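You operate a simulated robot arm through the tools that you are given. There is no shell and no other tool. Be economical: measure what you need, move in short steps, check, and stop when the job is done.

You are at the controls of a simulated robot arm. One attempt, no reset.

Task
Damp the envelope's gum and seal the flap with the roller.
Fine: wet the dabber on the pad first; wet the gum alone; turn the flap by the green crank, fingers clear of its bar; put dabber and roller back.

It is judged by the outcome, as a careful person would: the job done as asked, and still so three seconds after it is handed in. It fails if anything else is knocked over, pushed out of place, dropped, spilled or broken. A push-on lid holds only when it is set on centred and level and pressed home; a screw cap is set on level and turned clockwise until tight.

Robot
A 6-joint arm with a two-finger parallel gripper, fixed in place. Base frame: the origin is at the foot of the arm, x ahead of it, y to its left, z up; the work surface is at about z = 0.76. Units: m, rad, N and s.
With the tool pointing down near the work surface it reaches from about 0.36 to 0.82 m from the base axis. Its first joint turns from -2.897 to 2.897 rad. Payload 3.91 kg.
The TCP is the grasp point between the finger pads, 0.03 m short of the fingertips. In the tool frame z runs along the fingers and y along their closing line. Largest opening 0.11 m; finger width 0.02, thickness 0.01; the body of the gripper, 0.048 by 0.112 m, starts 0.055 m behind the TCP.
Orientation is told as [roll, pitch, yaw] about the base's x, y, z axes, in that order, counted from this pose: with the fingers straight down and closing along the base's y, the tool's x points along the base's -x, its y along +y and its z along -z.

Tools
- The arm moves only by the tool drive_tool. Its argument "increments" is a list of rows, each a list of 7 numbers: the shift along the base's x, y, z in units of 30 mm (1.0 is 30 mm), then the turn, a rotation vector about the base's x, y, z in units of 6 degrees (1.0 is 6 degrees), then the closure in counts, from 0 (fully open) to 255 (shut). In form: [[x, y, z, rx, ry, rz, jaw], ...]. A call has 1 to 20 rows; each row shifts and turns the commanded pose from where the row before left it. A call with a number of a shift or a turn outside -1 to 1 is refused whole. Each row takes 0.2 s and may step no farther than 0.05 m and 0.15 rad from the row before; otherwise, or with a gripper value out of range, the whole call is refused. A pose out of reach is approached as far as the arm can. The call stops where the force on the tool passes 90 N (or 10 N more than at its start, if that is more) or the arm is blocked; 0.2 s more then pass. The fingers move at their own pace (about 0.045 m/s each) and stop on an object; they squeeze with about 21 N. The grip force told is the motor's: it shows also when the fingers shut on nothing. Time passes only in rows, and 0.2 s behind the last, so rows that do not move let the fingers close. It gives the time, the measured TCP pose, the force on the tool (base axes), the opening and the grip force at its end, in the units of the frame above (readings bear some noise), and new pictures: "pictures" is both (left out), scene, wrist or none.
- Cameras (640 x 400 px; columns grow to the right, rows downward): "scene" is fixed at [0.2198, -0.4995, 1.531]; the picture's right is [0.58, -0.82, 0.00], its down [-0.76, -0.54, -0.37] and it looks along [0.30, 0.21, -0.93] (base axes); focal length 325 px, centre (320, 200). "wrist" rides on the gripper at [0.077, 0.007, -0.115] in the tool frame; the picture's right is [-0.09, 1.00, 0.00], its down [-0.80, -0.07, -0.59] and it looks along [-0.59, -0.05, 0.80] (tool axes); focal length 270 px, centre (320, 200). There is no depth. A picture from a camera that has moved, and an enlarged one, comes with that camera's place and axes in the base frame and with its lens.
- lift_body(by): slides the trunk up (or, below 0, down) by that many m; the arm rides with it, the base frame stays. It gives what a move gives, with no picture.
- inspect(camera, box): a new picture of the part [left, top, right, bottom] of that camera's present view, enlarged. It takes no simulated time.
- close_job(): hands the job in; it is judged then, once.

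Work in short steps. Places have to be worked out from the pictures, the camera data and where the tool is seen: move nearer, look again, correct. Check each grasp and each placing, and mend what went wrong. You have 120 turns and 200 pictures in all, those below and enlarged ones among them. Open the gripper and draw the arm clear of the work before you hand the job in, unless the task says otherwise; then end with one line.

The tools are called after "Emit:" by a JSON object that holds its "method" and its "body". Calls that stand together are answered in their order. drive_tool: Moves the arm, as the interface text tells. Its arguments: {"type":"object","properties":{"increments":{"type":"array","items":{"type":"array","items":{"type":"number"}}},"pictures":{"type":"string","enum":["both","scene","wrist","none"]}},"required":["increments"]} The other tools are called the same way: lift_body (by) slides the trunk up or down; inspect (camera, box) takes an enlarged picture of a part of a camera's view; close_job () hands the job in.

At the start:

```text
time: 0.0
position: [0.419, -0.2924, 1.1327]
ee_rot: [-0.001, 0.001, 0.0]
force: [-0.1, 0.5, -0.1]
opening: 0.11
grasp_force: 0.1
trunk travel left (down, up): [-0.525, 0.085]
```

scene: 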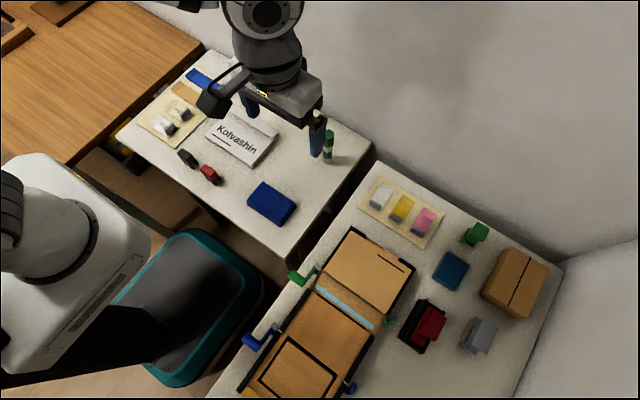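
wrist: 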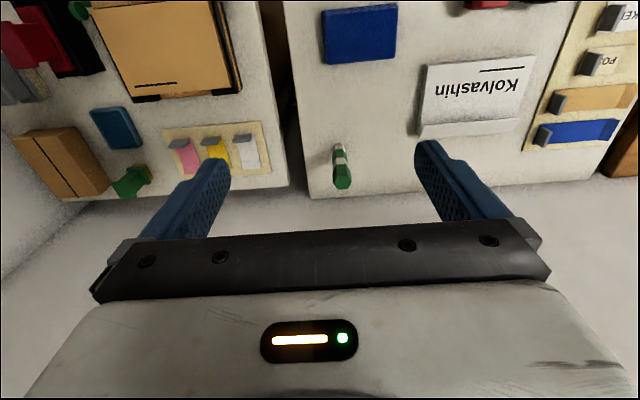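

I'll begin by enlarging the scene to identify the envelope, pad, dabber, roller and crank.

Emit:
{"method": "inspect", "body": {"camera": "scene", "box": [220, 220, 420, 400]}}

Emit:
{"method": "inspect", "body": {"camera": "scene", "box": [350, 160, 570, 370]}}

Emit:
{"method": "inspect", "body": {"camera": "scene", "box": [120, 60, 350, 240]}}

```text
2.22 times, centred on (320, 310) of scene
camera zoom: at [0.2198, -0.4995, 1.531], right [0.58, -0.82, 0.0], down [-0.76, -0.54, -0.37], along [0.3, 0.21, -0.93], focal length 721 px, centre (320, -44)
```

zoom: 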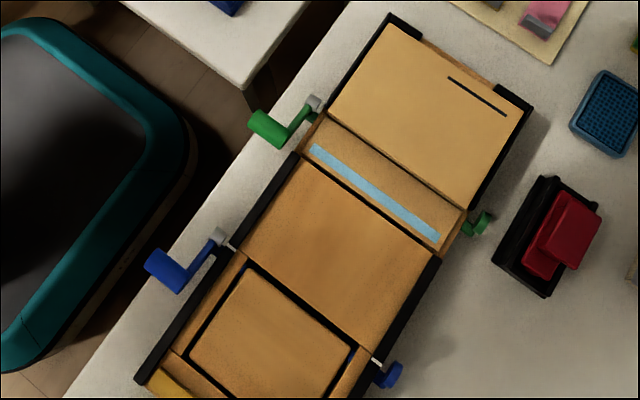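

```text
1.90 times, centred on (460, 265) of scene
camera zoom: at [0.2198, -0.4995, 1.531], right [0.58, -0.82, 0.0], down [-0.76, -0.54, -0.37], along [0.3, 0.21, -0.93], focal length 618 px, centre (53, 76)
```

zoom: 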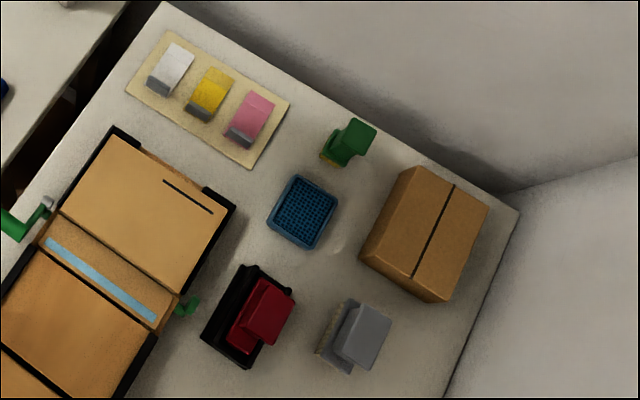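

```text
2.22 times, centred on (235, 150) of scene
camera zoom: at [0.2198, -0.4995, 1.531], right [0.58, -0.82, 0.0], down [-0.76, -0.54, -0.37], along [0.3, 0.21, -0.93], focal length 721 px, centre (509, 311)
```

zoom: 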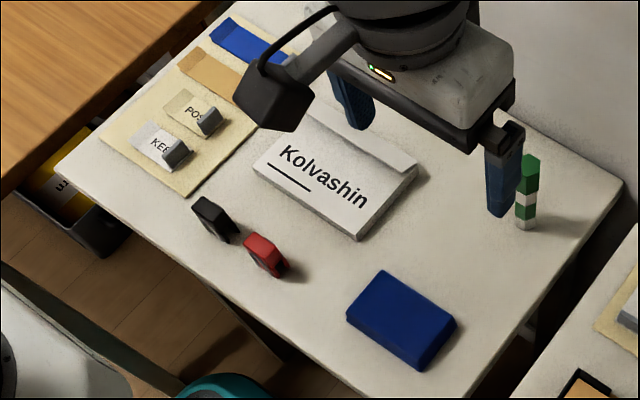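

The objects on the right table need a close look. I'll yaw the tool −90° so the wrist camera faces −y.

Emit:
{"method": "drive_tool", "body": {"increments": [[0, -0.1, 0, 0, 0, -1, 0], [0, -0.1, 0, 0, 0, -1, 0], [0, -0.1, 0, 0, 0, -1, 0], [0, -0.1, 0, 0, 0, -1, 0], [0, -0.1, 0, 0, 0, -1, 0], [0, -0.1, 0, 0, 0, -1, 0], [0, -0.1, 0, 0, 0, -1, 0], [0, -0.1, 0, 0, 0, -1, 0], [0, -0.1, 0, 0, 0, -1, 0], [0, -0.1, 0, 0, 0, -1, 0], [0, -0.1, 0, 0, 0, -1, 0], [0, -0.1, 0, 0, 0, -1, 0], [0, -0.1, 0, 0, 0, -1, 0], [0, -0.1, 0, 0, 0, -1, 0], [0, -0.1, 0, 0, 0, -1, 0]], "pictures": "wrist"}}

```text
time: 3.2
position: [0.4198, -0.3378, 1.1325]
ee_rot: [0.0, -0.001, -1.572]
force: [-0.8, -0.6, -0.2]
opening: 0.1099
grasp_force: 0.1
trunk travel left (down, up): [-0.525, 0.085]
camera wrist: at [0.4258, -0.2614, 1.2482], right [1.0, -0.09, 0.0], down [-0.07, -0.8, 0.59], along [-0.05, -0.59, -0.8], focal length 270 px, centre (320, 200)
```

wrist: 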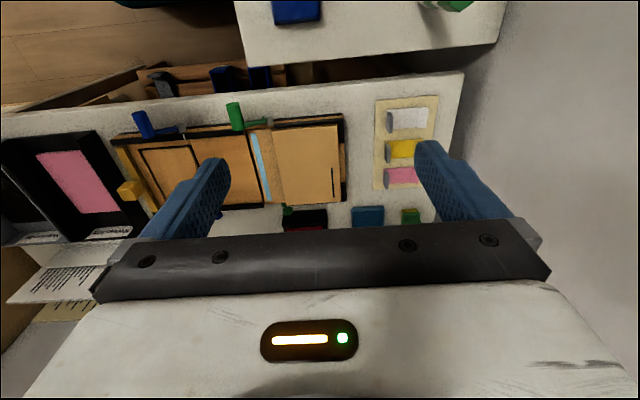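

The tools lie just under the gripper's silhouette, so I'll move further in −y to bring them up in the view.

Emit:
{"method": "drive_tool", "body": {"increments": [[0, -1, 0, 0, 0, 0, 0], [0, -1, 0, 0, 0, 0, 0], [0, -1, 0, 0, 0, 0, 0], [0, -1, 0, 0, 0, 0, 0], [0, -1, 0, 0, 0, 0, 0], [0, -1, 0, 0, 0, 0, 0], [0, 0, -1, 0, 0, 0, 0], [0, 0, -1, 0, 0, 0, 0]], "pictures": "both"}}

Emit:
{"method": "inspect", "body": {"camera": "wrist", "box": [160, 40, 500, 240]}}

```text
time: 5.0
position: [0.4203, -0.5175, 1.071]
ee_rot: [0.0, 0.003, -1.571]
force: [0.0, 0.6, 0.5]
opening: 0.1102
grasp_force: 0.0
trunk travel left (down, up): [-0.525, 0.085]
camera wrist: at [0.4254, -0.4414, 1.1863], right [1.0, -0.09, 0.0], down [-0.07, -0.8, 0.59], along [-0.05, -0.59, -0.8], focal length 270 px, centre (320, 200)
```

scene: 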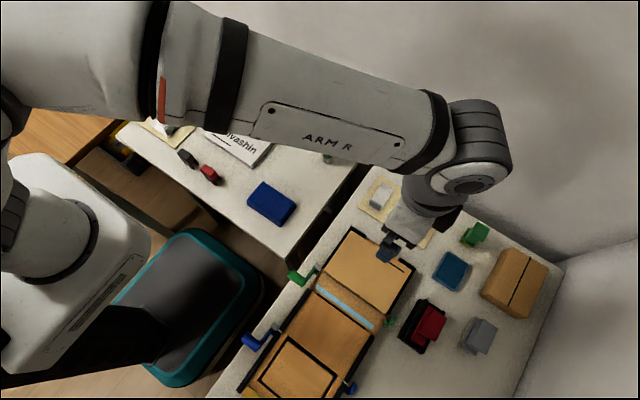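
wrist: 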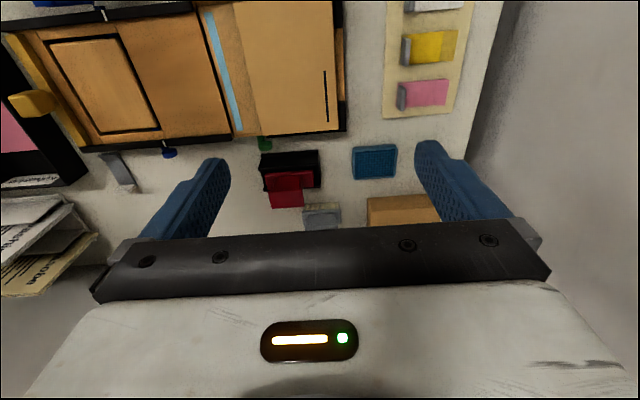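

```text
1.88 times, centred on (330, 140) of wrist
camera zoom: at [0.4254, -0.4414, 1.1863], right [1.0, -0.09, 0.0], down [-0.07, -0.8, 0.59], along [-0.05, -0.59, -0.8], focal length 509 px, centre (301, 313)
```

zoom: 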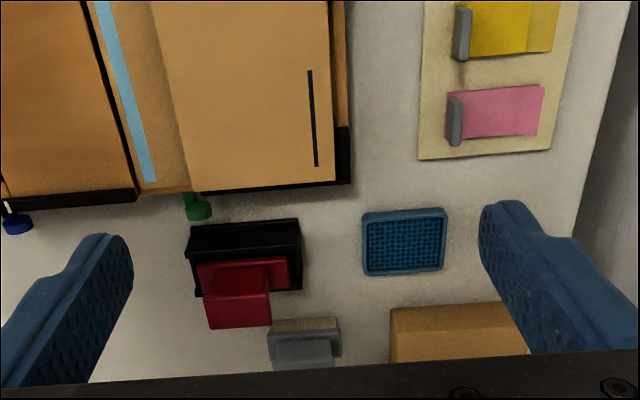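

Blue mesh tray looks like the wet pad. I'll move further in for closer views of the red, grey and green tools.

Emit:
{"method": "drive_tool", "body": {"increments": [[0, -1, 0, 0, 0, 0, 0], [0, -1, 0, 0, 0, 0, 0], [0, -1, 0, 0, 0, 0, 0], [0, -1, 0, 0, 0, 0, 0], [0, -1, 0, 0, 0, 0, 0]], "pictures": "wrist"}}

Emit:
{"method": "inspect", "body": {"camera": "wrist", "box": [200, 60, 480, 240]}}

Emit:
{"method": "inspect", "body": {"camera": "scene", "box": [380, 200, 560, 370]}}

```text
time: 6.2
position: [0.4157, -0.6627, 1.0689]
ee_rot: [-0.002, 0.001, -1.571]
force: [-0.9, 0.2, -0.6]
opening: 0.1099
grasp_force: 0.1
out of reach, approached as far as the arm can: row 5
trunk travel left (down, up): [-0.525, 0.085]
camera wrist: at [0.4215, -0.5869, 1.1847], right [1.0, -0.09, 0.0], down [-0.07, -0.8, 0.59], along [-0.05, -0.59, -0.8], focal length 270 px, centre (320, 200)
```

wrist: 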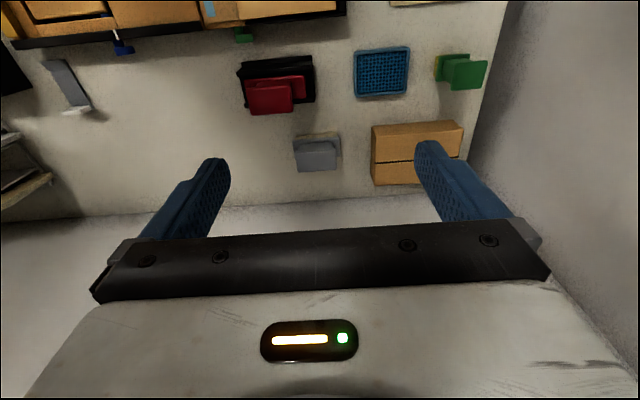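

```text
2.22 times, centred on (340, 150) of wrist
camera zoom: at [0.4215, -0.5869, 1.1847], right [1.0, -0.09, 0.0], down [-0.07, -0.8, 0.59], along [-0.05, -0.59, -0.8], focal length 601 px, centre (276, 311)
```

zoom: 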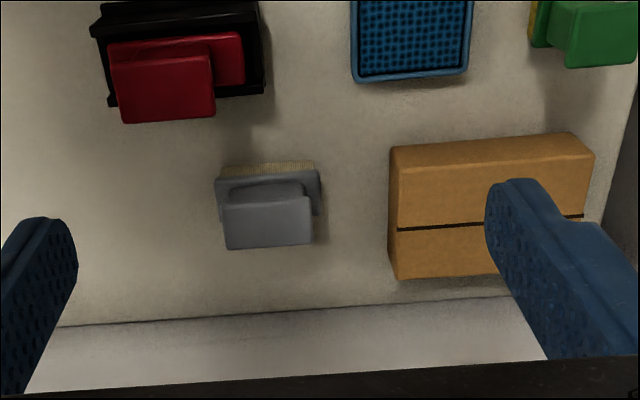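

```text
2.35 times, centred on (470, 285) of scene
camera zoom: at [0.2198, -0.4995, 1.531], right [0.58, -0.82, 0.0], down [-0.76, -0.54, -0.37], along [0.3, 0.21, -0.93], focal length 764 px, centre (-33, 0)
```

zoom: 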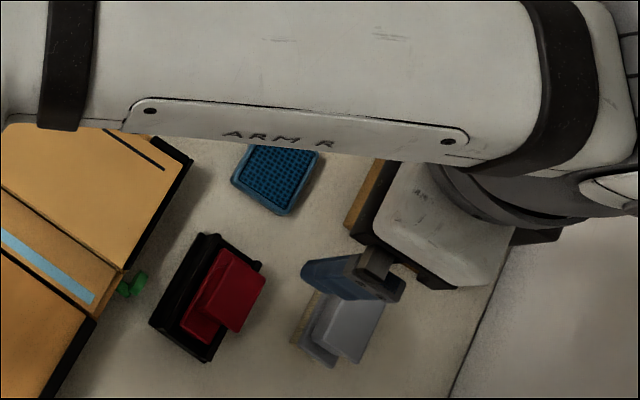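

There's a grey bar with a white end near (0.03, −0.66) which may be the roller; zooming in on it and the green item.

Emit:
{"method": "inspect", "body": {"camera": "wrist", "box": [0, 0, 160, 200]}}

Emit:
{"method": "inspect", "body": {"camera": "wrist", "box": [400, 30, 520, 110]}}

Emit:
{"method": "inspect", "body": {"camera": "wrist", "box": [230, 40, 350, 180]}}

```text
2.00 times, centred on (80, 100) of wrist
camera zoom: at [0.4215, -0.5869, 1.1847], right [1.0, -0.09, 0.0], down [-0.07, -0.8, 0.59], along [-0.05, -0.59, -0.8], focal length 541 px, centre (800, 400)
```

zoom: 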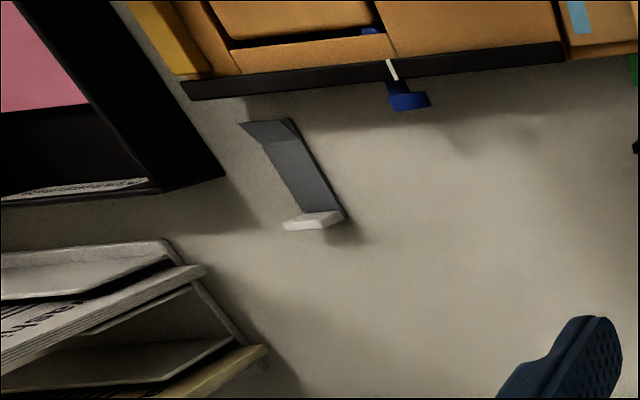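

```text
5.00 times, centred on (460, 70) of wrist
camera zoom: at [0.4215, -0.5869, 1.1847], right [1.0, -0.09, 0.0], down [-0.07, -0.8, 0.59], along [-0.05, -0.59, -0.8], focal length 1351 px, centre (-380, 850)
```

zoom: 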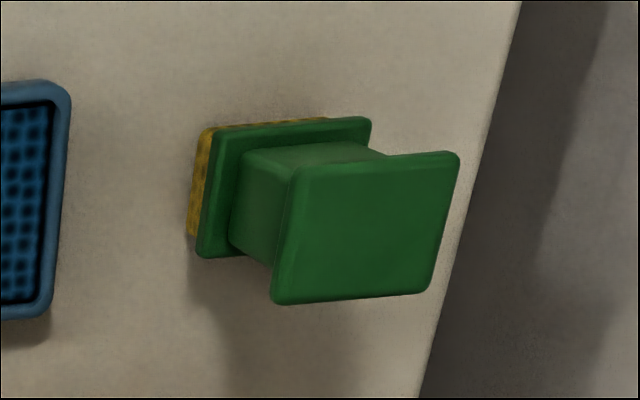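

```text
2.86 times, centred on (290, 110) of wrist
camera zoom: at [0.4215, -0.5869, 1.1847], right [1.0, -0.09, 0.0], down [-0.07, -0.8, 0.59], along [-0.05, -0.59, -0.8], focal length 772 px, centre (406, 457)
```

zoom: 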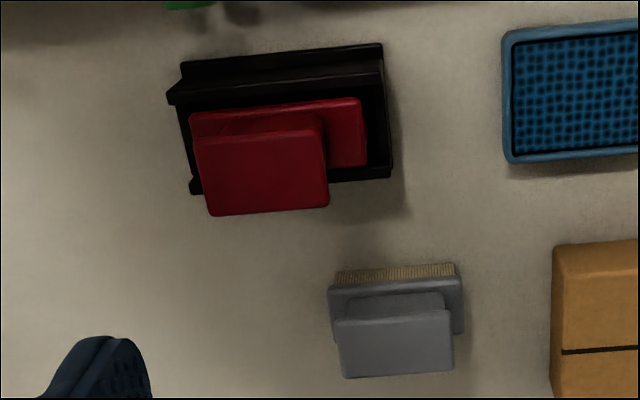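

Dabber (green, yellow sponge) is near (0.60, −0.68), pad near (0.50, −0.675) and roller (red, in a black cradle) near (0.35, −0.68). I'll lower the trunk and see whether the horizontal reach grows.

Emit:
{"method": "lift_body", "body": {"by": -0.15}}

Emit:
{"method": "drive_tool", "body": {"increments": [[0, 0, 0, 0, 0, 0, 0], [0, -1, 0, 0, 0, 0, 0], [0, -1, 0, 0, 0, 0, 0]], "pictures": "wrist"}}

```text
time: 8.0
position: [0.4153, -0.6624, 0.92]
ee_rot: [0.001, -0.001, -1.569]
force: [0.0, -0.9, 0.1]
opening: 0.1102
grasp_force: 0.0
trunk travel left (down, up): [-0.375, 0.235]
```

```text
time: 8.8
position: [0.3953, -0.6768, 0.9127]
ee_rot: [-0.001, 0.0, -1.569]
force: [-0.1, -0.2, 0.0]
opening: 0.1102
grasp_force: 0.0
out of reach, approached as far as the arm can: row 2, 3
trunk travel left (down, up): [-0.375, 0.235]
camera wrist: at [0.4011, -0.6001, 1.0271], right [1.0, -0.09, 0.0], down [-0.07, -0.8, 0.59], along [-0.05, -0.59, -0.8], focal length 270 px, centre (320, 200)
```

wrist: 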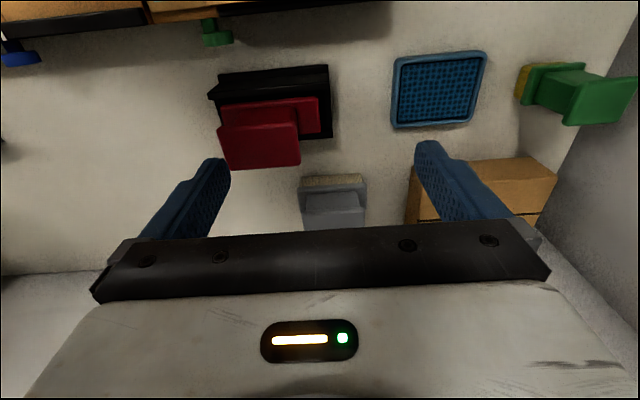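

Same reach at the same relative height. I'll restore the trunk and go lower relative to the shoulder to compare.

Emit:
{"method": "lift_body", "body": {"by": 0.15}}

Emit:
{"method": "drive_tool", "body": {"increments": [[0, 0, -1, 0, 0, 0, 0], [0, 0, -1, 0, 0, 0, 0], [0, 0, -1, 0, 0, 0, 0], [0, 0, -1, 0, 0, 0, 0], [0, 0, -1, 0, 0, 0, 0], [0, -1, 0, 0, 0, 0, 0], [0, -1, 0, 0, 0, 0, 0], [0, -1, 0, 0, 0, 0, 0]], "pictures": "none"}}

```text
time: 10.5
position: [0.3962, -0.6773, 1.0605]
ee_rot: [0.001, 0.0, -1.572]
force: [1.3, 0.5, 0.0]
opening: 0.1102
grasp_force: 0.1
trunk travel left (down, up): [-0.525, 0.085]
```

```text
time: 12.3
position: [0.3693, -0.7085, 0.9126]
ee_rot: [-0.001, 0.002, -1.57]
force: [0.8, 0.1, 0.9]
opening: 0.1099
grasp_force: 0.1
out of reach, approached as far as the arm can: row 6, 7, 8
trunk travel left (down, up): [-0.525, 0.085]
```

Maximum down-pointing radius is ~0.80 m, so the dabber (0.90) and pad (0.84) need a tilted tool. I'll back off, tilt 36° with fingers pointing out toward −y, and look at the dabber from there.

Emit:
{"method": "drive_tool", "body": {"increments": [[0, 1, 1, 0, 0, 0, 0], [0, 1, 1, 0, 0, 0, 0], [0, 1, 1, 0, 0, 0, 0], [0, 1, 0, 0, 0, 0, 0], [0.7, 0, 0, -1, 0, 0, 0], [0.7, 0, 0, -1, 0, 0, 0], [0.7, 0, 0, -1, 0, 0, 0], [0.7, 0, 0, -1, 0, 0, 0], [0.7, 0, 0, -1, 0, 0, 0], [0.7, 0, 0, -1, 0, 0, 0], [0.7, 0, 0, 0, 0, 0, 0], [0.7, 0, 0, 0, 0, 0, 0], [0.7, 0, 0, 0, 0, 0, 0], [0.7, 0, 0, 0, 0, 0, 0], [0.6, 0, 0, 0, 0, 0, 0]], "pictures": "both"}}

```text
time: 15.5
position: [0.5982, -0.5878, 1.0003]
ee_rot: [0.0, -0.63, -1.571]
force: [-0.4, 0.2, -0.1]
opening: 0.1099
grasp_force: 0.0
trunk travel left (down, up): [-0.525, 0.085]
camera wrist: at [0.6046, -0.4586, 1.0485], right [1.0, -0.07, 0.05], down [-0.07, -0.3, 0.95], along [-0.05, -0.95, -0.3], focal length 270 px, centre (320, 200)
```

scene: 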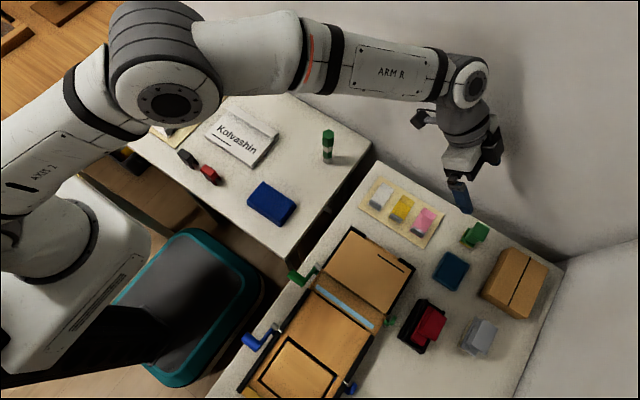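
wrist: 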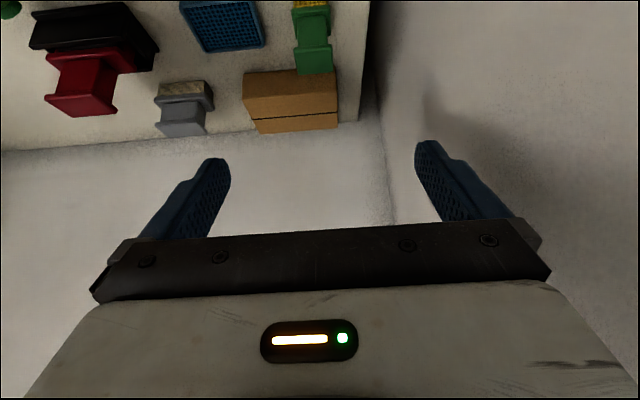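

Good reach here. Zooming in on the tools' profile.

Emit:
{"method": "inspect", "body": {"camera": "wrist", "box": [230, 0, 390, 100]}}

Emit:
{"method": "inspect", "body": {"camera": "wrist", "box": [20, 0, 230, 150]}}

Emit:
{"method": "inspect", "body": {"camera": "scene", "box": [380, 200, 520, 370]}}

```text
4.00 times, centred on (310, 50) of wrist
camera zoom: at [0.6046, -0.4586, 1.0485], right [1.0, -0.07, 0.05], down [-0.07, -0.3, 0.95], along [-0.05, -0.95, -0.3], focal length 1081 px, centre (360, 800)
```

zoom: 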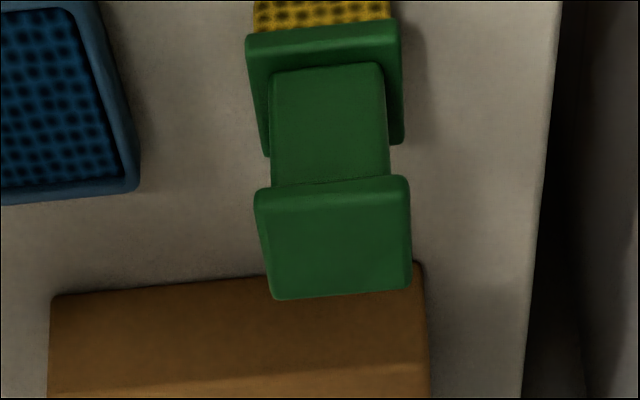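

```text
2.67 times, centred on (125, 75) of wrist
camera zoom: at [0.6046, -0.4586, 1.0485], right [1.0, -0.07, 0.05], down [-0.07, -0.3, 0.95], along [-0.05, -0.95, -0.3], focal length 721 px, centre (840, 533)
```

zoom: 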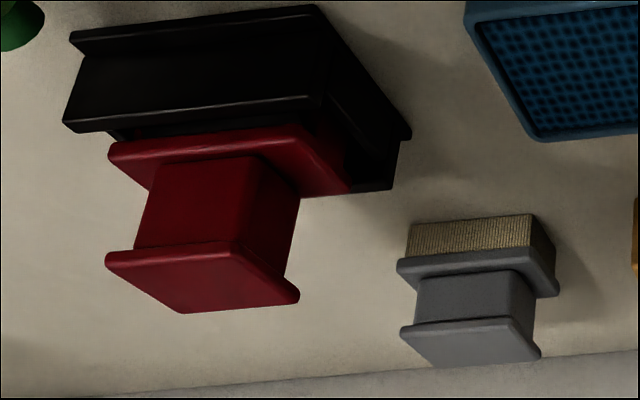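

```text
2.35 times, centred on (450, 285) of scene
camera zoom: at [0.2198, -0.4995, 1.531], right [0.58, -0.82, 0.0], down [-0.76, -0.54, -0.37], along [0.3, 0.21, -0.93], focal length 764 px, centre (14, 0)
```

zoom: 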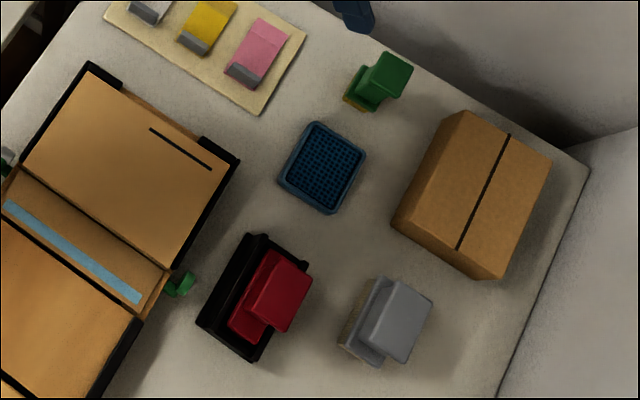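

Dabber top plate is ~35 mm square at about (0.595, −0.668, 0.84). I'll approach to a nearer standoff along the tool axis and look again.

Emit:
{"method": "drive_tool", "body": {"increments": [[0, 0, -1, 0, 0, 0, 0], [0, -0.2, -1, 0, 0, 0, 0], [0, -0.2, -0.3, 0, 0, 0, 60]], "pictures": "both"}}

Emit:
{"method": "inspect", "body": {"camera": "scene", "box": [400, 160, 540, 280]}}

```text
time: 16.3
position: [0.5976, -0.6002, 0.9311]
ee_rot: [-0.001, -0.628, -1.571]
force: [-0.6, -0.3, 0.4]
opening: 0.0843
grasp_force: 0.0
trunk travel left (down, up): [-0.525, 0.085]
camera wrist: at [0.6031, -0.4715, 0.9784], right [1.0, -0.07, 0.05], down [-0.07, -0.3, 0.95], along [-0.05, -0.95, -0.3], focal length 270 px, centre (320, 200)
```

scene: 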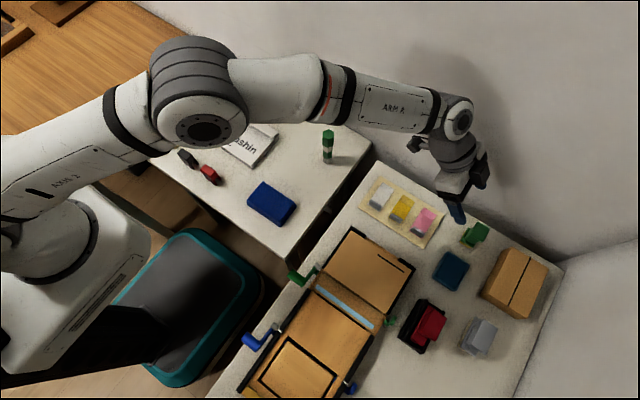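
wrist: 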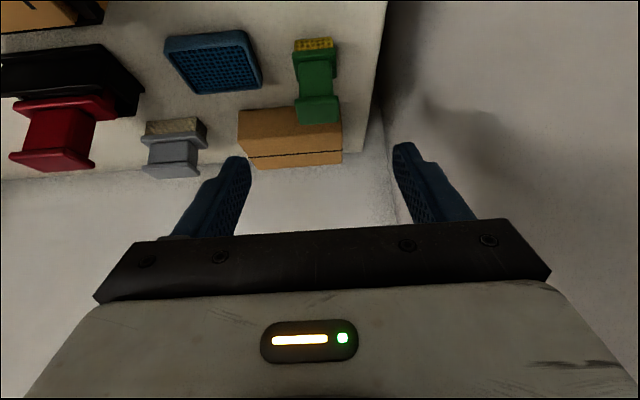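

```text
3.33 times, centred on (470, 220) of scene
camera zoom: at [0.2198, -0.4995, 1.531], right [0.58, -0.82, 0.0], down [-0.76, -0.54, -0.37], along [0.3, 0.21, -0.93], focal length 1082 px, centre (-180, 133)
```

zoom: 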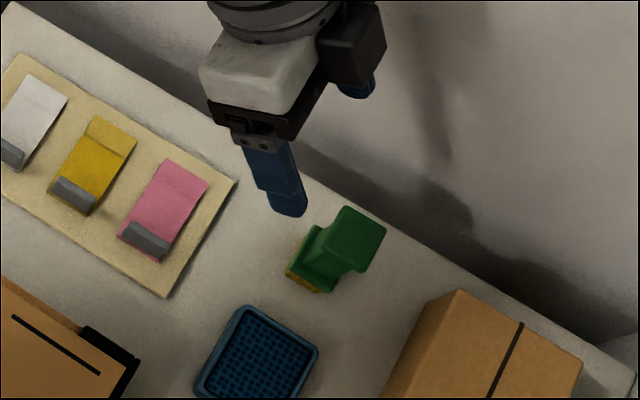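

Emit:
{"method": "inspect", "body": {"camera": "wrist", "box": [260, 20, 380, 140]}}

```text
3.33 times, centred on (320, 80) of wrist
camera zoom: at [0.6031, -0.4715, 0.9784], right [1.0, -0.07, 0.05], down [-0.07, -0.3, 0.95], along [-0.05, -0.95, -0.3], focal length 901 px, centre (320, 600)
```

zoom: 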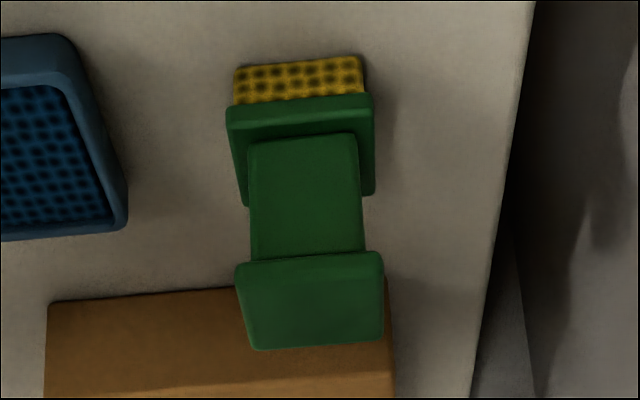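

Refined dabber centre: (0.5945, −0.678), top plate z ≈ 0.82–0.83, aligned with the base axes. I'll descend along the tool axis to it.

Emit:
{"method": "drive_tool", "body": {"increments": [[-0.025, -0.65, -0.875, 0, 0, 0, 60], [-0.025, -0.65, -0.875, 0, 0, 0, 60], [-0.025, -0.65, -0.875, 0, 0, 0, 60], [-0.025, -0.65, -0.875, 0, 0, 0, 60]], "pictures": "both"}}

Emit:
{"method": "inspect", "body": {"camera": "scene", "box": [430, 180, 530, 280]}}

```text
time: 17.3
position: [0.5904, -0.6733, 0.8294]
ee_rot: [0.0, -0.628, -1.571]
force: [0.5, 0.5, -0.4]
opening: 0.0843
grasp_force: 0.2
out of reach, approached as far as the arm can: row 4
trunk travel left (down, up): [-0.525, 0.085]
camera wrist: at [0.5958, -0.5438, 0.877], right [1.0, -0.07, 0.05], down [-0.07, -0.3, 0.95], along [-0.05, -0.95, -0.3], focal length 270 px, centre (320, 200)
```

scene: 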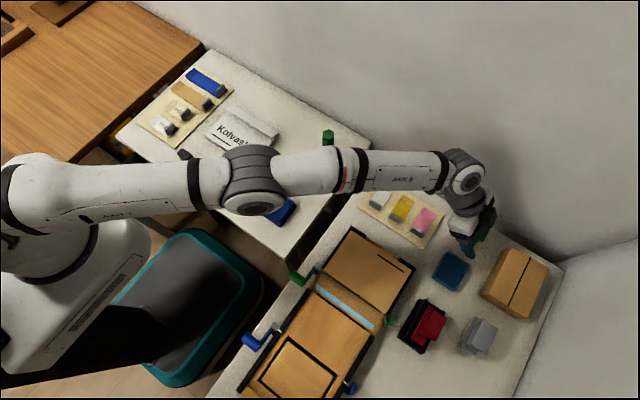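
wrist: 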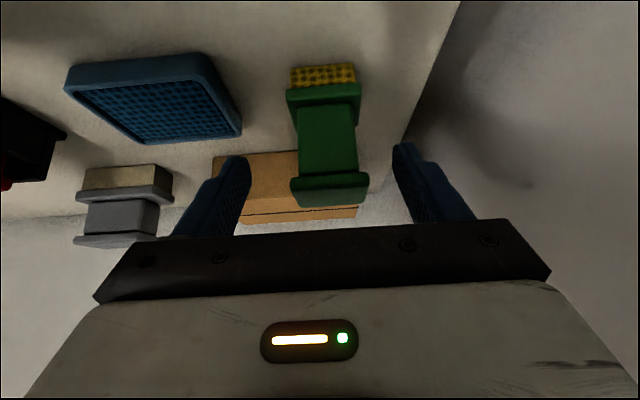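

```text
4.00 times, centred on (480, 230) of scene
camera zoom: at [0.2198, -0.4995, 1.531], right [0.58, -0.82, 0.0], down [-0.76, -0.54, -0.37], along [0.3, 0.21, -0.93], focal length 1298 px, centre (-320, 80)
```

zoom: 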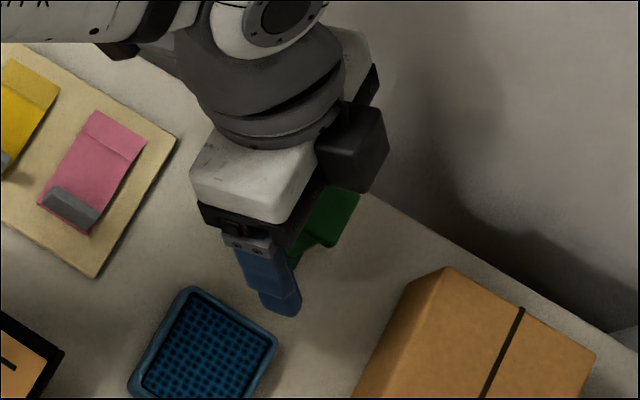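

Plate sits at TCP depth but 5 mm to +x of finger centre, and the arm is at its limit. I'll tilt 4° more and shift +x.

Emit:
{"method": "drive_tool", "body": {"increments": [[0, 0, 0, -0.7, 0, 0, 60], [0.16, -0.1, 0, 0, 0, 0, 60]], "pictures": "wrist"}}

```text
time: 17.9
position: [0.5947, -0.676, 0.826]
ee_rot: [-0.001, -0.702, -1.571]
force: [0.3, -1.1, -0.4]
opening: 0.0842
grasp_force: 0.0
trunk travel left (down, up): [-0.525, 0.085]
camera wrist: at [0.601, -0.5442, 0.8659], right [1.0, -0.07, 0.06], down [-0.07, -0.23, 0.97], along [-0.05, -0.97, -0.23], focal length 270 px, centre (320, 200)
```

wrist: 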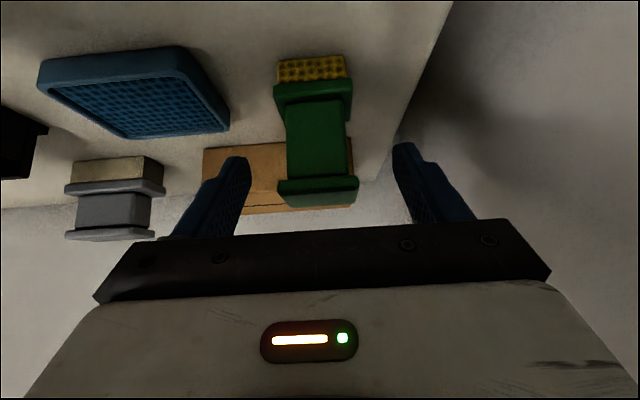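

Centred now; closing the fingers.

Emit:
{"method": "drive_tool", "body": {"increments": [[0, 0, 0, 0, 0, 0, 120], [0, 0, 0, 0, 0, 0, 160], [0, 0, 0, 0, 0, 0, 255], [0, 0, 0, 0, 0, 0, 255], [0, 0, 0, 0, 0, 0, 255]], "pictures": "wrist"}}

```text
time: 19.1
position: [0.5957, -0.675, 0.8279]
ee_rot: [0.002, -0.701, -1.57]
force: [0.3, -0.2, -0.3]
opening: 0.0376
grasp_force: 20.8
trunk travel left (down, up): [-0.525, 0.085]
camera wrist: at [0.6009, -0.5441, 0.866], right [1.0, -0.07, 0.06], down [-0.07, -0.23, 0.97], along [-0.05, -0.97, -0.23], focal length 270 px, centre (320, 200)
```

wrist: 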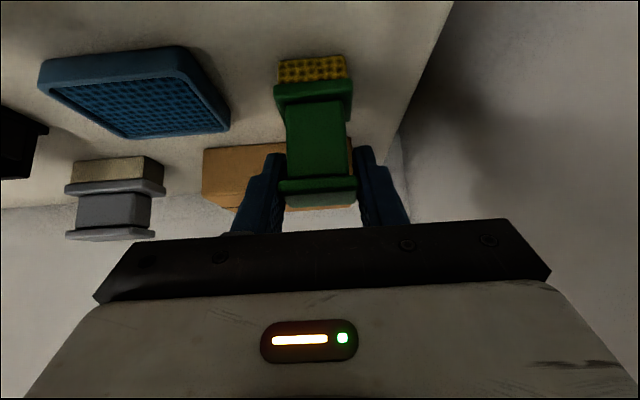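

Held (37.6 mm). Lift 60 mm and check.

Emit:
{"method": "drive_tool", "body": {"increments": [[0, 0, 0.5, 0, 0, 0, 255], [0, 0, 0.5, 0, 0, 0, 255], [0, 0.2, 0.5, 0, 0, 0, 255], [0, 0.2, 0.5, 0, 0, 0, 255]], "pictures": "both"}}

Emit:
{"method": "inspect", "body": {"camera": "scene", "box": [400, 180, 540, 300]}}

Emit:
{"method": "inspect", "body": {"camera": "wrist", "box": [40, 20, 400, 245]}}

```text
time: 20.1
position: [0.5955, -0.6638, 0.8864]
ee_rot: [-0.001, -0.702, -1.571]
force: [0.1, -0.2, -1.0]
opening: 0.0372
grasp_force: 21.6
trunk travel left (down, up): [-0.525, 0.085]
camera wrist: at [0.601, -0.5324, 0.925], right [1.0, -0.07, 0.06], down [-0.07, -0.23, 0.97], along [-0.05, -0.97, -0.23], focal length 270 px, centre (320, 200)
```

scene: 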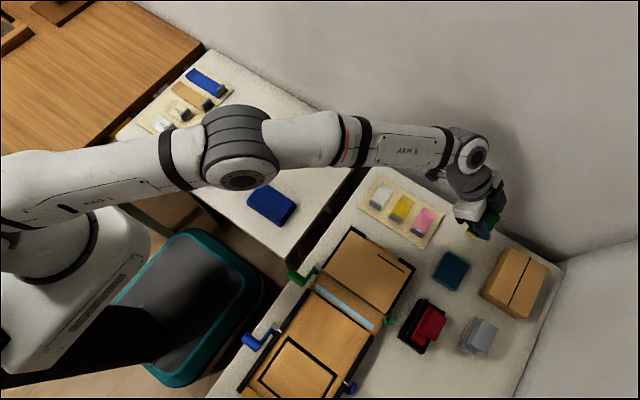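
wrist: 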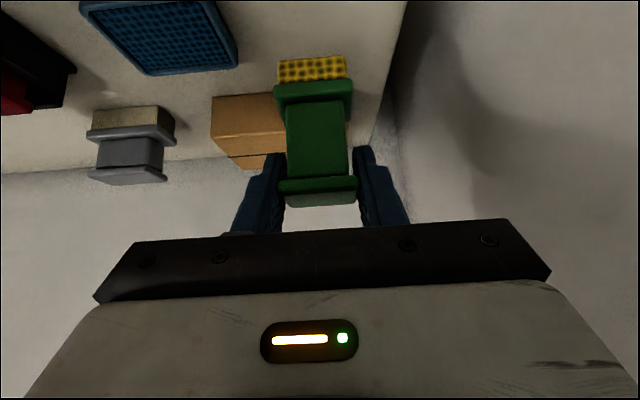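

```text
3.33 times, centred on (470, 240) of scene
camera zoom: at [0.2198, -0.4995, 1.531], right [0.58, -0.82, 0.0], down [-0.76, -0.54, -0.37], along [0.3, 0.21, -0.93], focal length 1082 px, centre (-180, 67)
```

zoom: 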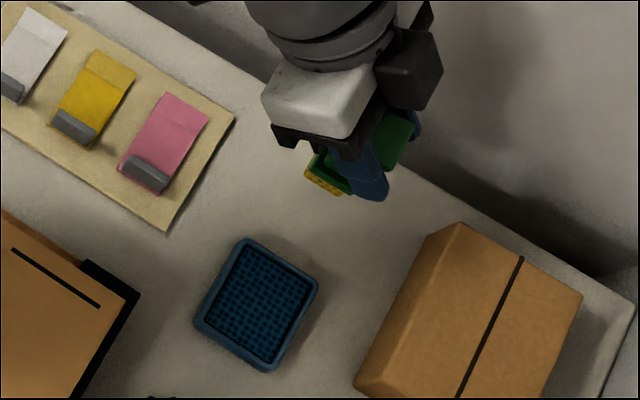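

```text
1.78 times, centred on (220, 132) of wrist
camera zoom: at [0.601, -0.5324, 0.925], right [1.0, -0.07, 0.06], down [-0.07, -0.23, 0.97], along [-0.05, -0.97, -0.23], focal length 480 px, centre (498, 320)
```

zoom: 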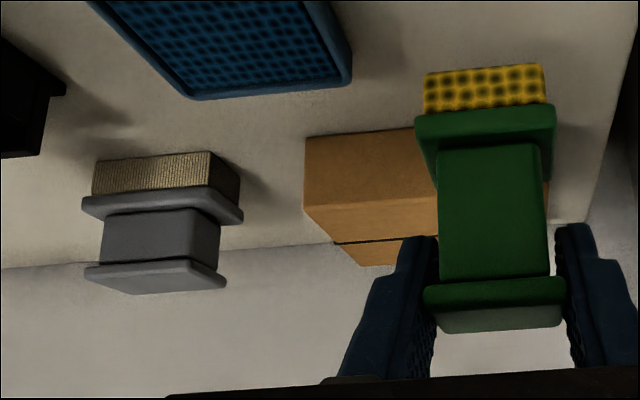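

Dabber is held unchanged relative to the gripper; sponge bottom is ~66 mm below TCP. Moving over the pad centre (0.495, −0.678).

Emit:
{"method": "drive_tool", "body": {"increments": [[-0.85, -0.1, 0, 0, 0, 0, 255], [-0.85, -0.1, 0, 0, 0, 0, 255], [-0.85, -0.1, 0, 0, 0, 0, 255], [-0.8, -0.1, 0, 0, 0, 0, 255], [0, 0, -0.5, 0, 0, 0, 255], [0, 0, -0.4, 0, 0, 0, 255]], "pictures": "both"}}

Emit:
{"method": "inspect", "body": {"camera": "wrist", "box": [200, 0, 440, 220]}}

Emit:
{"method": "inspect", "body": {"camera": "scene", "box": [400, 210, 520, 310]}}

```text
time: 21.5
position: [0.495, -0.6762, 0.8614]
ee_rot: [0.0, -0.703, -1.57]
force: [0.4, -0.5, -0.4]
opening: 0.0372
grasp_force: 20.7
trunk travel left (down, up): [-0.525, 0.085]
camera wrist: at [0.5008, -0.545, 0.8992], right [1.0, -0.07, 0.06], down [-0.07, -0.23, 0.97], along [-0.05, -0.97, -0.23], focal length 270 px, centre (320, 200)
```

scene: 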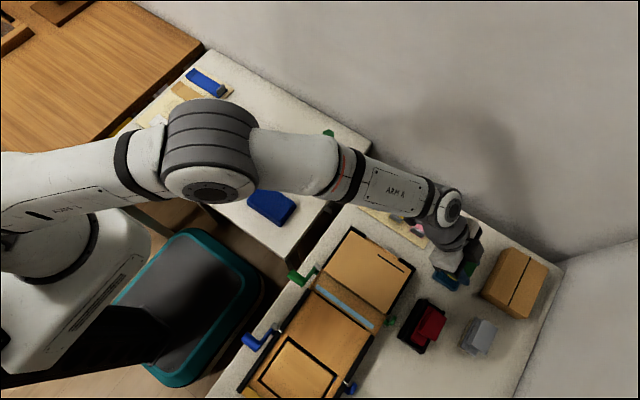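
wrist: 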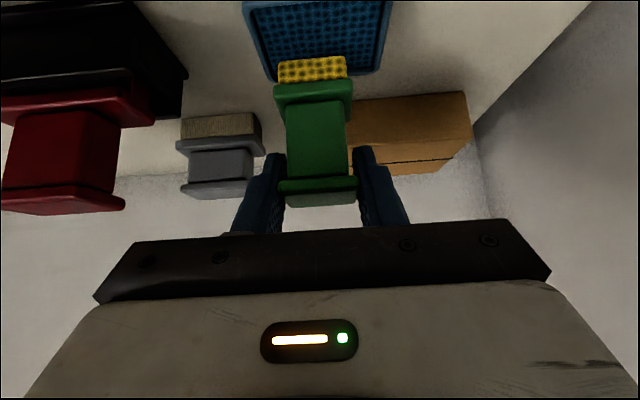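

```text
1.82 times, centred on (320, 110) of wrist
camera zoom: at [0.5008, -0.545, 0.8992], right [1.0, -0.07, 0.06], down [-0.07, -0.23, 0.97], along [-0.05, -0.97, -0.23], focal length 491 px, centre (320, 364)
```

zoom: 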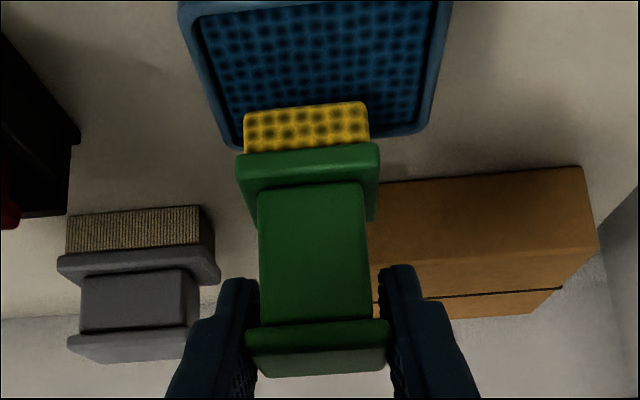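

```text
4.00 times, centred on (460, 260) of scene
camera zoom: at [0.2198, -0.4995, 1.531], right [0.58, -0.82, 0.0], down [-0.76, -0.54, -0.37], along [0.3, 0.21, -0.93], focal length 1298 px, centre (-240, -40)
```

zoom: 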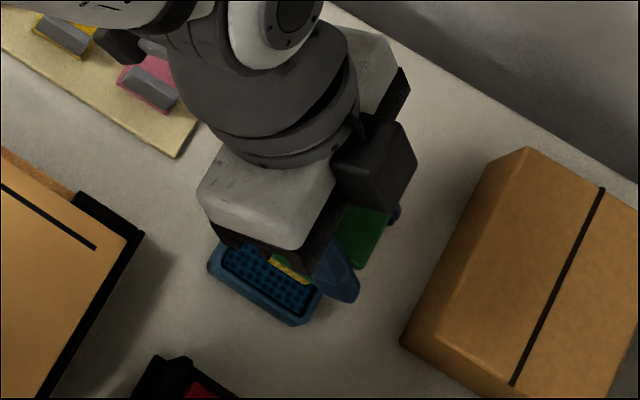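

Well over the pad. Descending gently in small steps, watching the force.

Emit:
{"method": "drive_tool", "body": {"increments": [[0.08, 0, -0.15, 0, 0, 0, 255], [0, 0, -0.15, 0, 0, 0, 255], [0, 0, -0.1, 0, 0, 0, 255]], "pictures": "none"}}

Emit:
{"method": "drive_tool", "body": {"increments": [[0, 0, -0.1, 0, 0, 0, 255]], "pictures": "none"}}

Emit:
{"method": "drive_tool", "body": {"increments": [[0, 0, -0.1, 0, 0, 0, 255]], "pictures": "wrist"}}

```text
time: 22.3
position: [0.4969, -0.6773, 0.8479]
ee_rot: [-0.001, -0.701, -1.571]
force: [-0.9, 0.1, -0.4]
opening: 0.0373
grasp_force: 21.2
trunk travel left (down, up): [-0.525, 0.085]
```

```text
time: 22.7
position: [0.4959, -0.6763, 0.8441]
ee_rot: [0.0, -0.701, -1.57]
force: [-1.0, 0.1, -0.6]
opening: 0.0376
grasp_force: 21.3
trunk travel left (down, up): [-0.525, 0.085]
```

```text
time: 23.1
position: [0.4971, -0.677, 0.8419]
ee_rot: [0.0, -0.701, -1.57]
force: [0.3, -0.3, -0.5]
opening: 0.0376
grasp_force: 21.0
trunk travel left (down, up): [-0.525, 0.085]
camera wrist: at [0.5034, -0.545, 0.88], right [1.0, -0.07, 0.06], down [-0.07, -0.23, 0.97], along [-0.05, -0.97, -0.23], focal length 270 px, centre (320, 200)
```

wrist: 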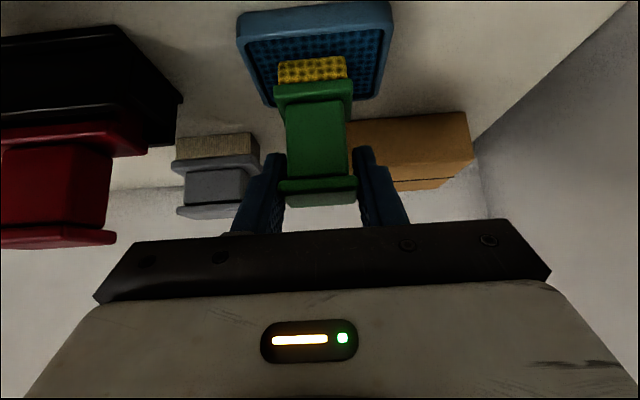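

Still no contact (sponge bottom ≈ 0.775). Continue down in 3 mm steps.

Emit:
{"method": "drive_tool", "body": {"increments": [[0, 0, -0.1, 0, 0, 0, 255]], "pictures": "none"}}

Emit:
{"method": "drive_tool", "body": {"increments": [[0, 0, -0.1, 0, 0, 0, 255]], "pictures": "wrist"}}

```text
time: 23.5
position: [0.4974, -0.6766, 0.8411]
ee_rot: [0.001, -0.703, -1.572]
force: [-0.3, 0.4, 7.6]
opening: 0.0375
grasp_force: 21.0
trunk travel left (down, up): [-0.525, 0.085]
```

```text
time: 23.9
position: [0.4967, -0.6776, 0.8417]
ee_rot: [0.005, -0.707, -1.576]
force: [0.0, -0.3, 23.3]
opening: 0.0374
grasp_force: 21.4
trunk travel left (down, up): [-0.525, 0.085]
camera wrist: at [0.5031, -0.5446, 0.8789], right [1.0, -0.07, 0.06], down [-0.07, -0.22, 0.97], along [-0.05, -0.97, -0.23], focal length 270 px, centre (320, 200)
```

wrist: 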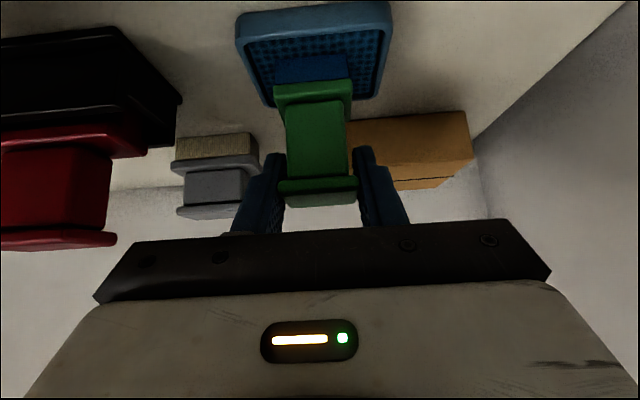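

Contact 23 N and the sponge turned blue: it's wet. Lifting straight up, then I'll move toward the envelope.

Emit:
{"method": "drive_tool", "body": {"increments": [[0, 0, 0.5, 0, 0, 0, 255], [0, 0, 0.7, 0, 0, 0, 255], [0, 0, 1, 0, 0, 0, 255], [0, 0, 1, 0, 0, 0, 255]], "pictures": "wrist"}}

Emit:
{"method": "inspect", "body": {"camera": "wrist", "box": [230, 20, 410, 220]}}

Emit:
{"method": "inspect", "body": {"camera": "scene", "box": [270, 215, 420, 345]}}

```text
time: 24.9
position: [0.4965, -0.6763, 0.9314]
ee_rot: [-0.001, -0.7, -1.57]
force: [-0.4, -0.6, 0.2]
opening: 0.0377
grasp_force: 21.6
trunk travel left (down, up): [-0.525, 0.085]
camera wrist: at [0.5028, -0.545, 0.9704], right [1.0, -0.07, 0.06], down [-0.07, -0.23, 0.97], along [-0.05, -0.97, -0.23], focal length 270 px, centre (320, 200)
```

wrist: 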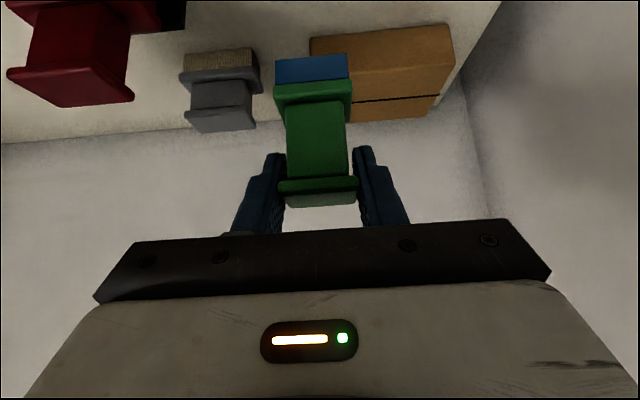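

```text
2.00 times, centred on (320, 120) of wrist
camera zoom: at [0.5028, -0.545, 0.9704], right [1.0, -0.07, 0.06], down [-0.07, -0.23, 0.97], along [-0.05, -0.97, -0.23], focal length 541 px, centre (320, 360)
```

zoom: 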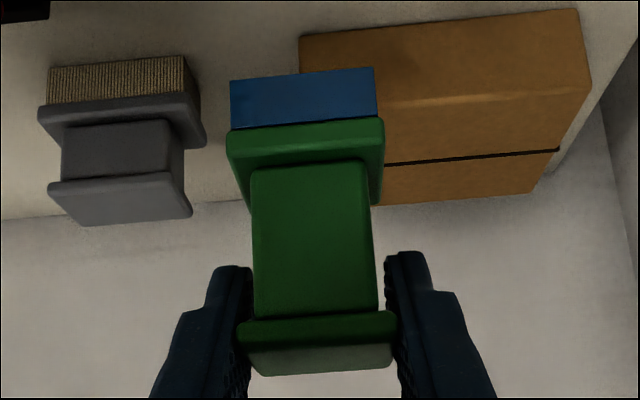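

```text
3.08 times, centred on (345, 280) of scene
camera zoom: at [0.2198, -0.4995, 1.531], right [0.58, -0.82, 0.0], down [-0.76, -0.54, -0.37], along [0.3, 0.21, -0.93], focal length 999 px, centre (243, -46)
```

zoom: 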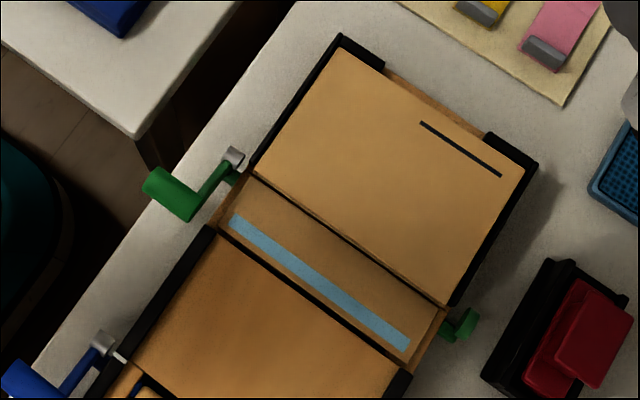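

Sponge is wet and the grip unchanged. Now moving to the envelope station with the tool upright to get a top-down view of the gum.

Emit:
{"method": "drive_tool", "body": {"increments": [[-0.6, 0.855, 0.4, 0.67, 0, 0, 255], [-0.6, 0.855, 0.4, 0.67, 0, 0, 255], [-0.6, 0.855, 0.4, 0.67, 0, 0, 255], [-0.6, 0.855, 0.4, 0.67, 0, 0, 255], [-0.6, 0.855, 0.4, 0.67, 0, 0, 255], [-0.6, 0.855, 0.4, 0.67, 0, 0, 255], [-0.6, 0.855, 0.4, 0.67, 0, 0, 255], [-0.6, 0.855, 0.4, 0.67, 0, 0, 255], [-0.6, 0.855, 0.4, 0.67, 0, 0, 255], [-0.6, 0.855, 0.4, 0.67, 0, 0, 255]], "pictures": "wrist"}}

Emit:
{"method": "inspect", "body": {"camera": "wrist", "box": [160, 60, 480, 220]}}

```text
time: 27.1
position: [0.3178, -0.4184, 1.052]
ee_rot: [0.001, 0.002, -1.571]
force: [0.9, 0.2, -1.1]
opening: 0.0375
grasp_force: 20.5
trunk travel left (down, up): [-0.525, 0.085]
camera wrist: at [0.3241, -0.3428, 1.1679], right [1.0, -0.09, 0.0], down [-0.07, -0.8, 0.59], along [-0.05, -0.59, -0.8], focal length 270 px, centre (320, 200)
```

wrist: 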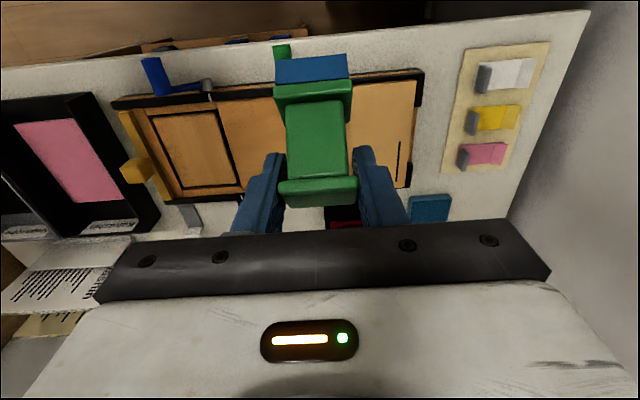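

```text
2.00 times, centred on (320, 140) of wrist
camera zoom: at [0.3241, -0.3428, 1.1679], right [1.0, -0.09, 0.0], down [-0.07, -0.8, 0.59], along [-0.05, -0.59, -0.8], focal length 541 px, centre (320, 320)
```

zoom: 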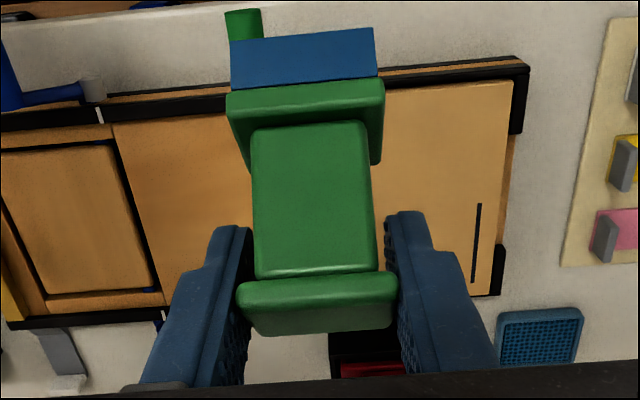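

The dabber hides the gum; shift +x so it's visible beside it.

Emit:
{"method": "drive_tool", "body": {"increments": [[1, 0, 0, 0, 0, 0, 255], [1, 0, -0.5, 0, 0, 0, 255], [1, 0, -0.5, 0, 0, 0, 255], [0.7, -0.5, -0.5, 0, 0, 0, 255], [0, -0.5, -0.5, 0, 0, 0, 255]], "pictures": "wrist"}}

Emit:
{"method": "inspect", "body": {"camera": "wrist", "box": [80, 0, 300, 180]}}

```text
time: 28.3
position: [0.4295, -0.4499, 0.9903]
ee_rot: [0.0, 0.0, -1.569]
force: [-0.6, 0.1, -0.2]
opening: 0.0374
grasp_force: 20.9
trunk travel left (down, up): [-0.525, 0.085]
camera wrist: at [0.4353, -0.3749, 1.106], right [1.0, -0.09, 0.0], down [-0.07, -0.8, 0.59], along [-0.05, -0.59, -0.8], focal length 270 px, centre (320, 200)
```

wrist: 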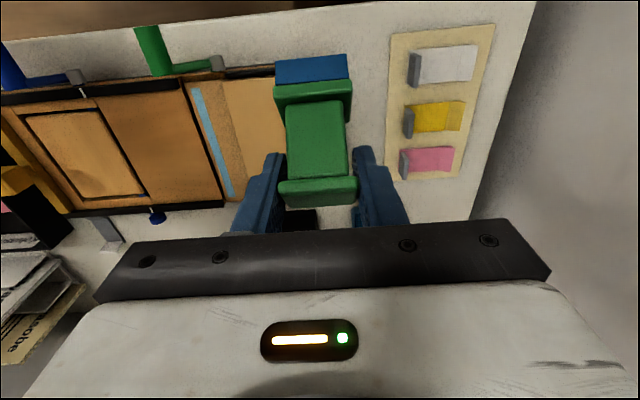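

```text
2.22 times, centred on (190, 90) of wrist
camera zoom: at [0.4353, -0.3749, 1.106], right [1.0, -0.09, 0.0], down [-0.07, -0.8, 0.59], along [-0.05, -0.59, -0.8], focal length 601 px, centre (609, 444)
```

zoom: 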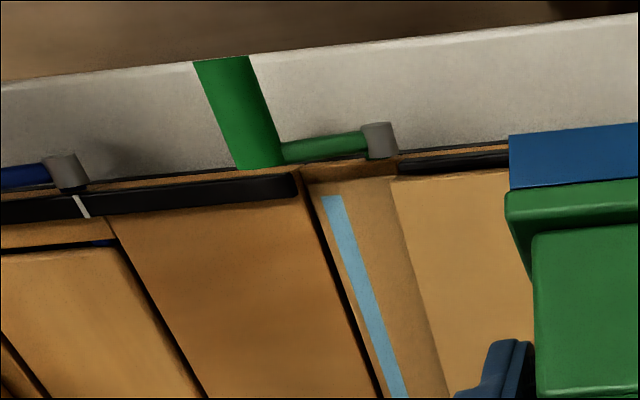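

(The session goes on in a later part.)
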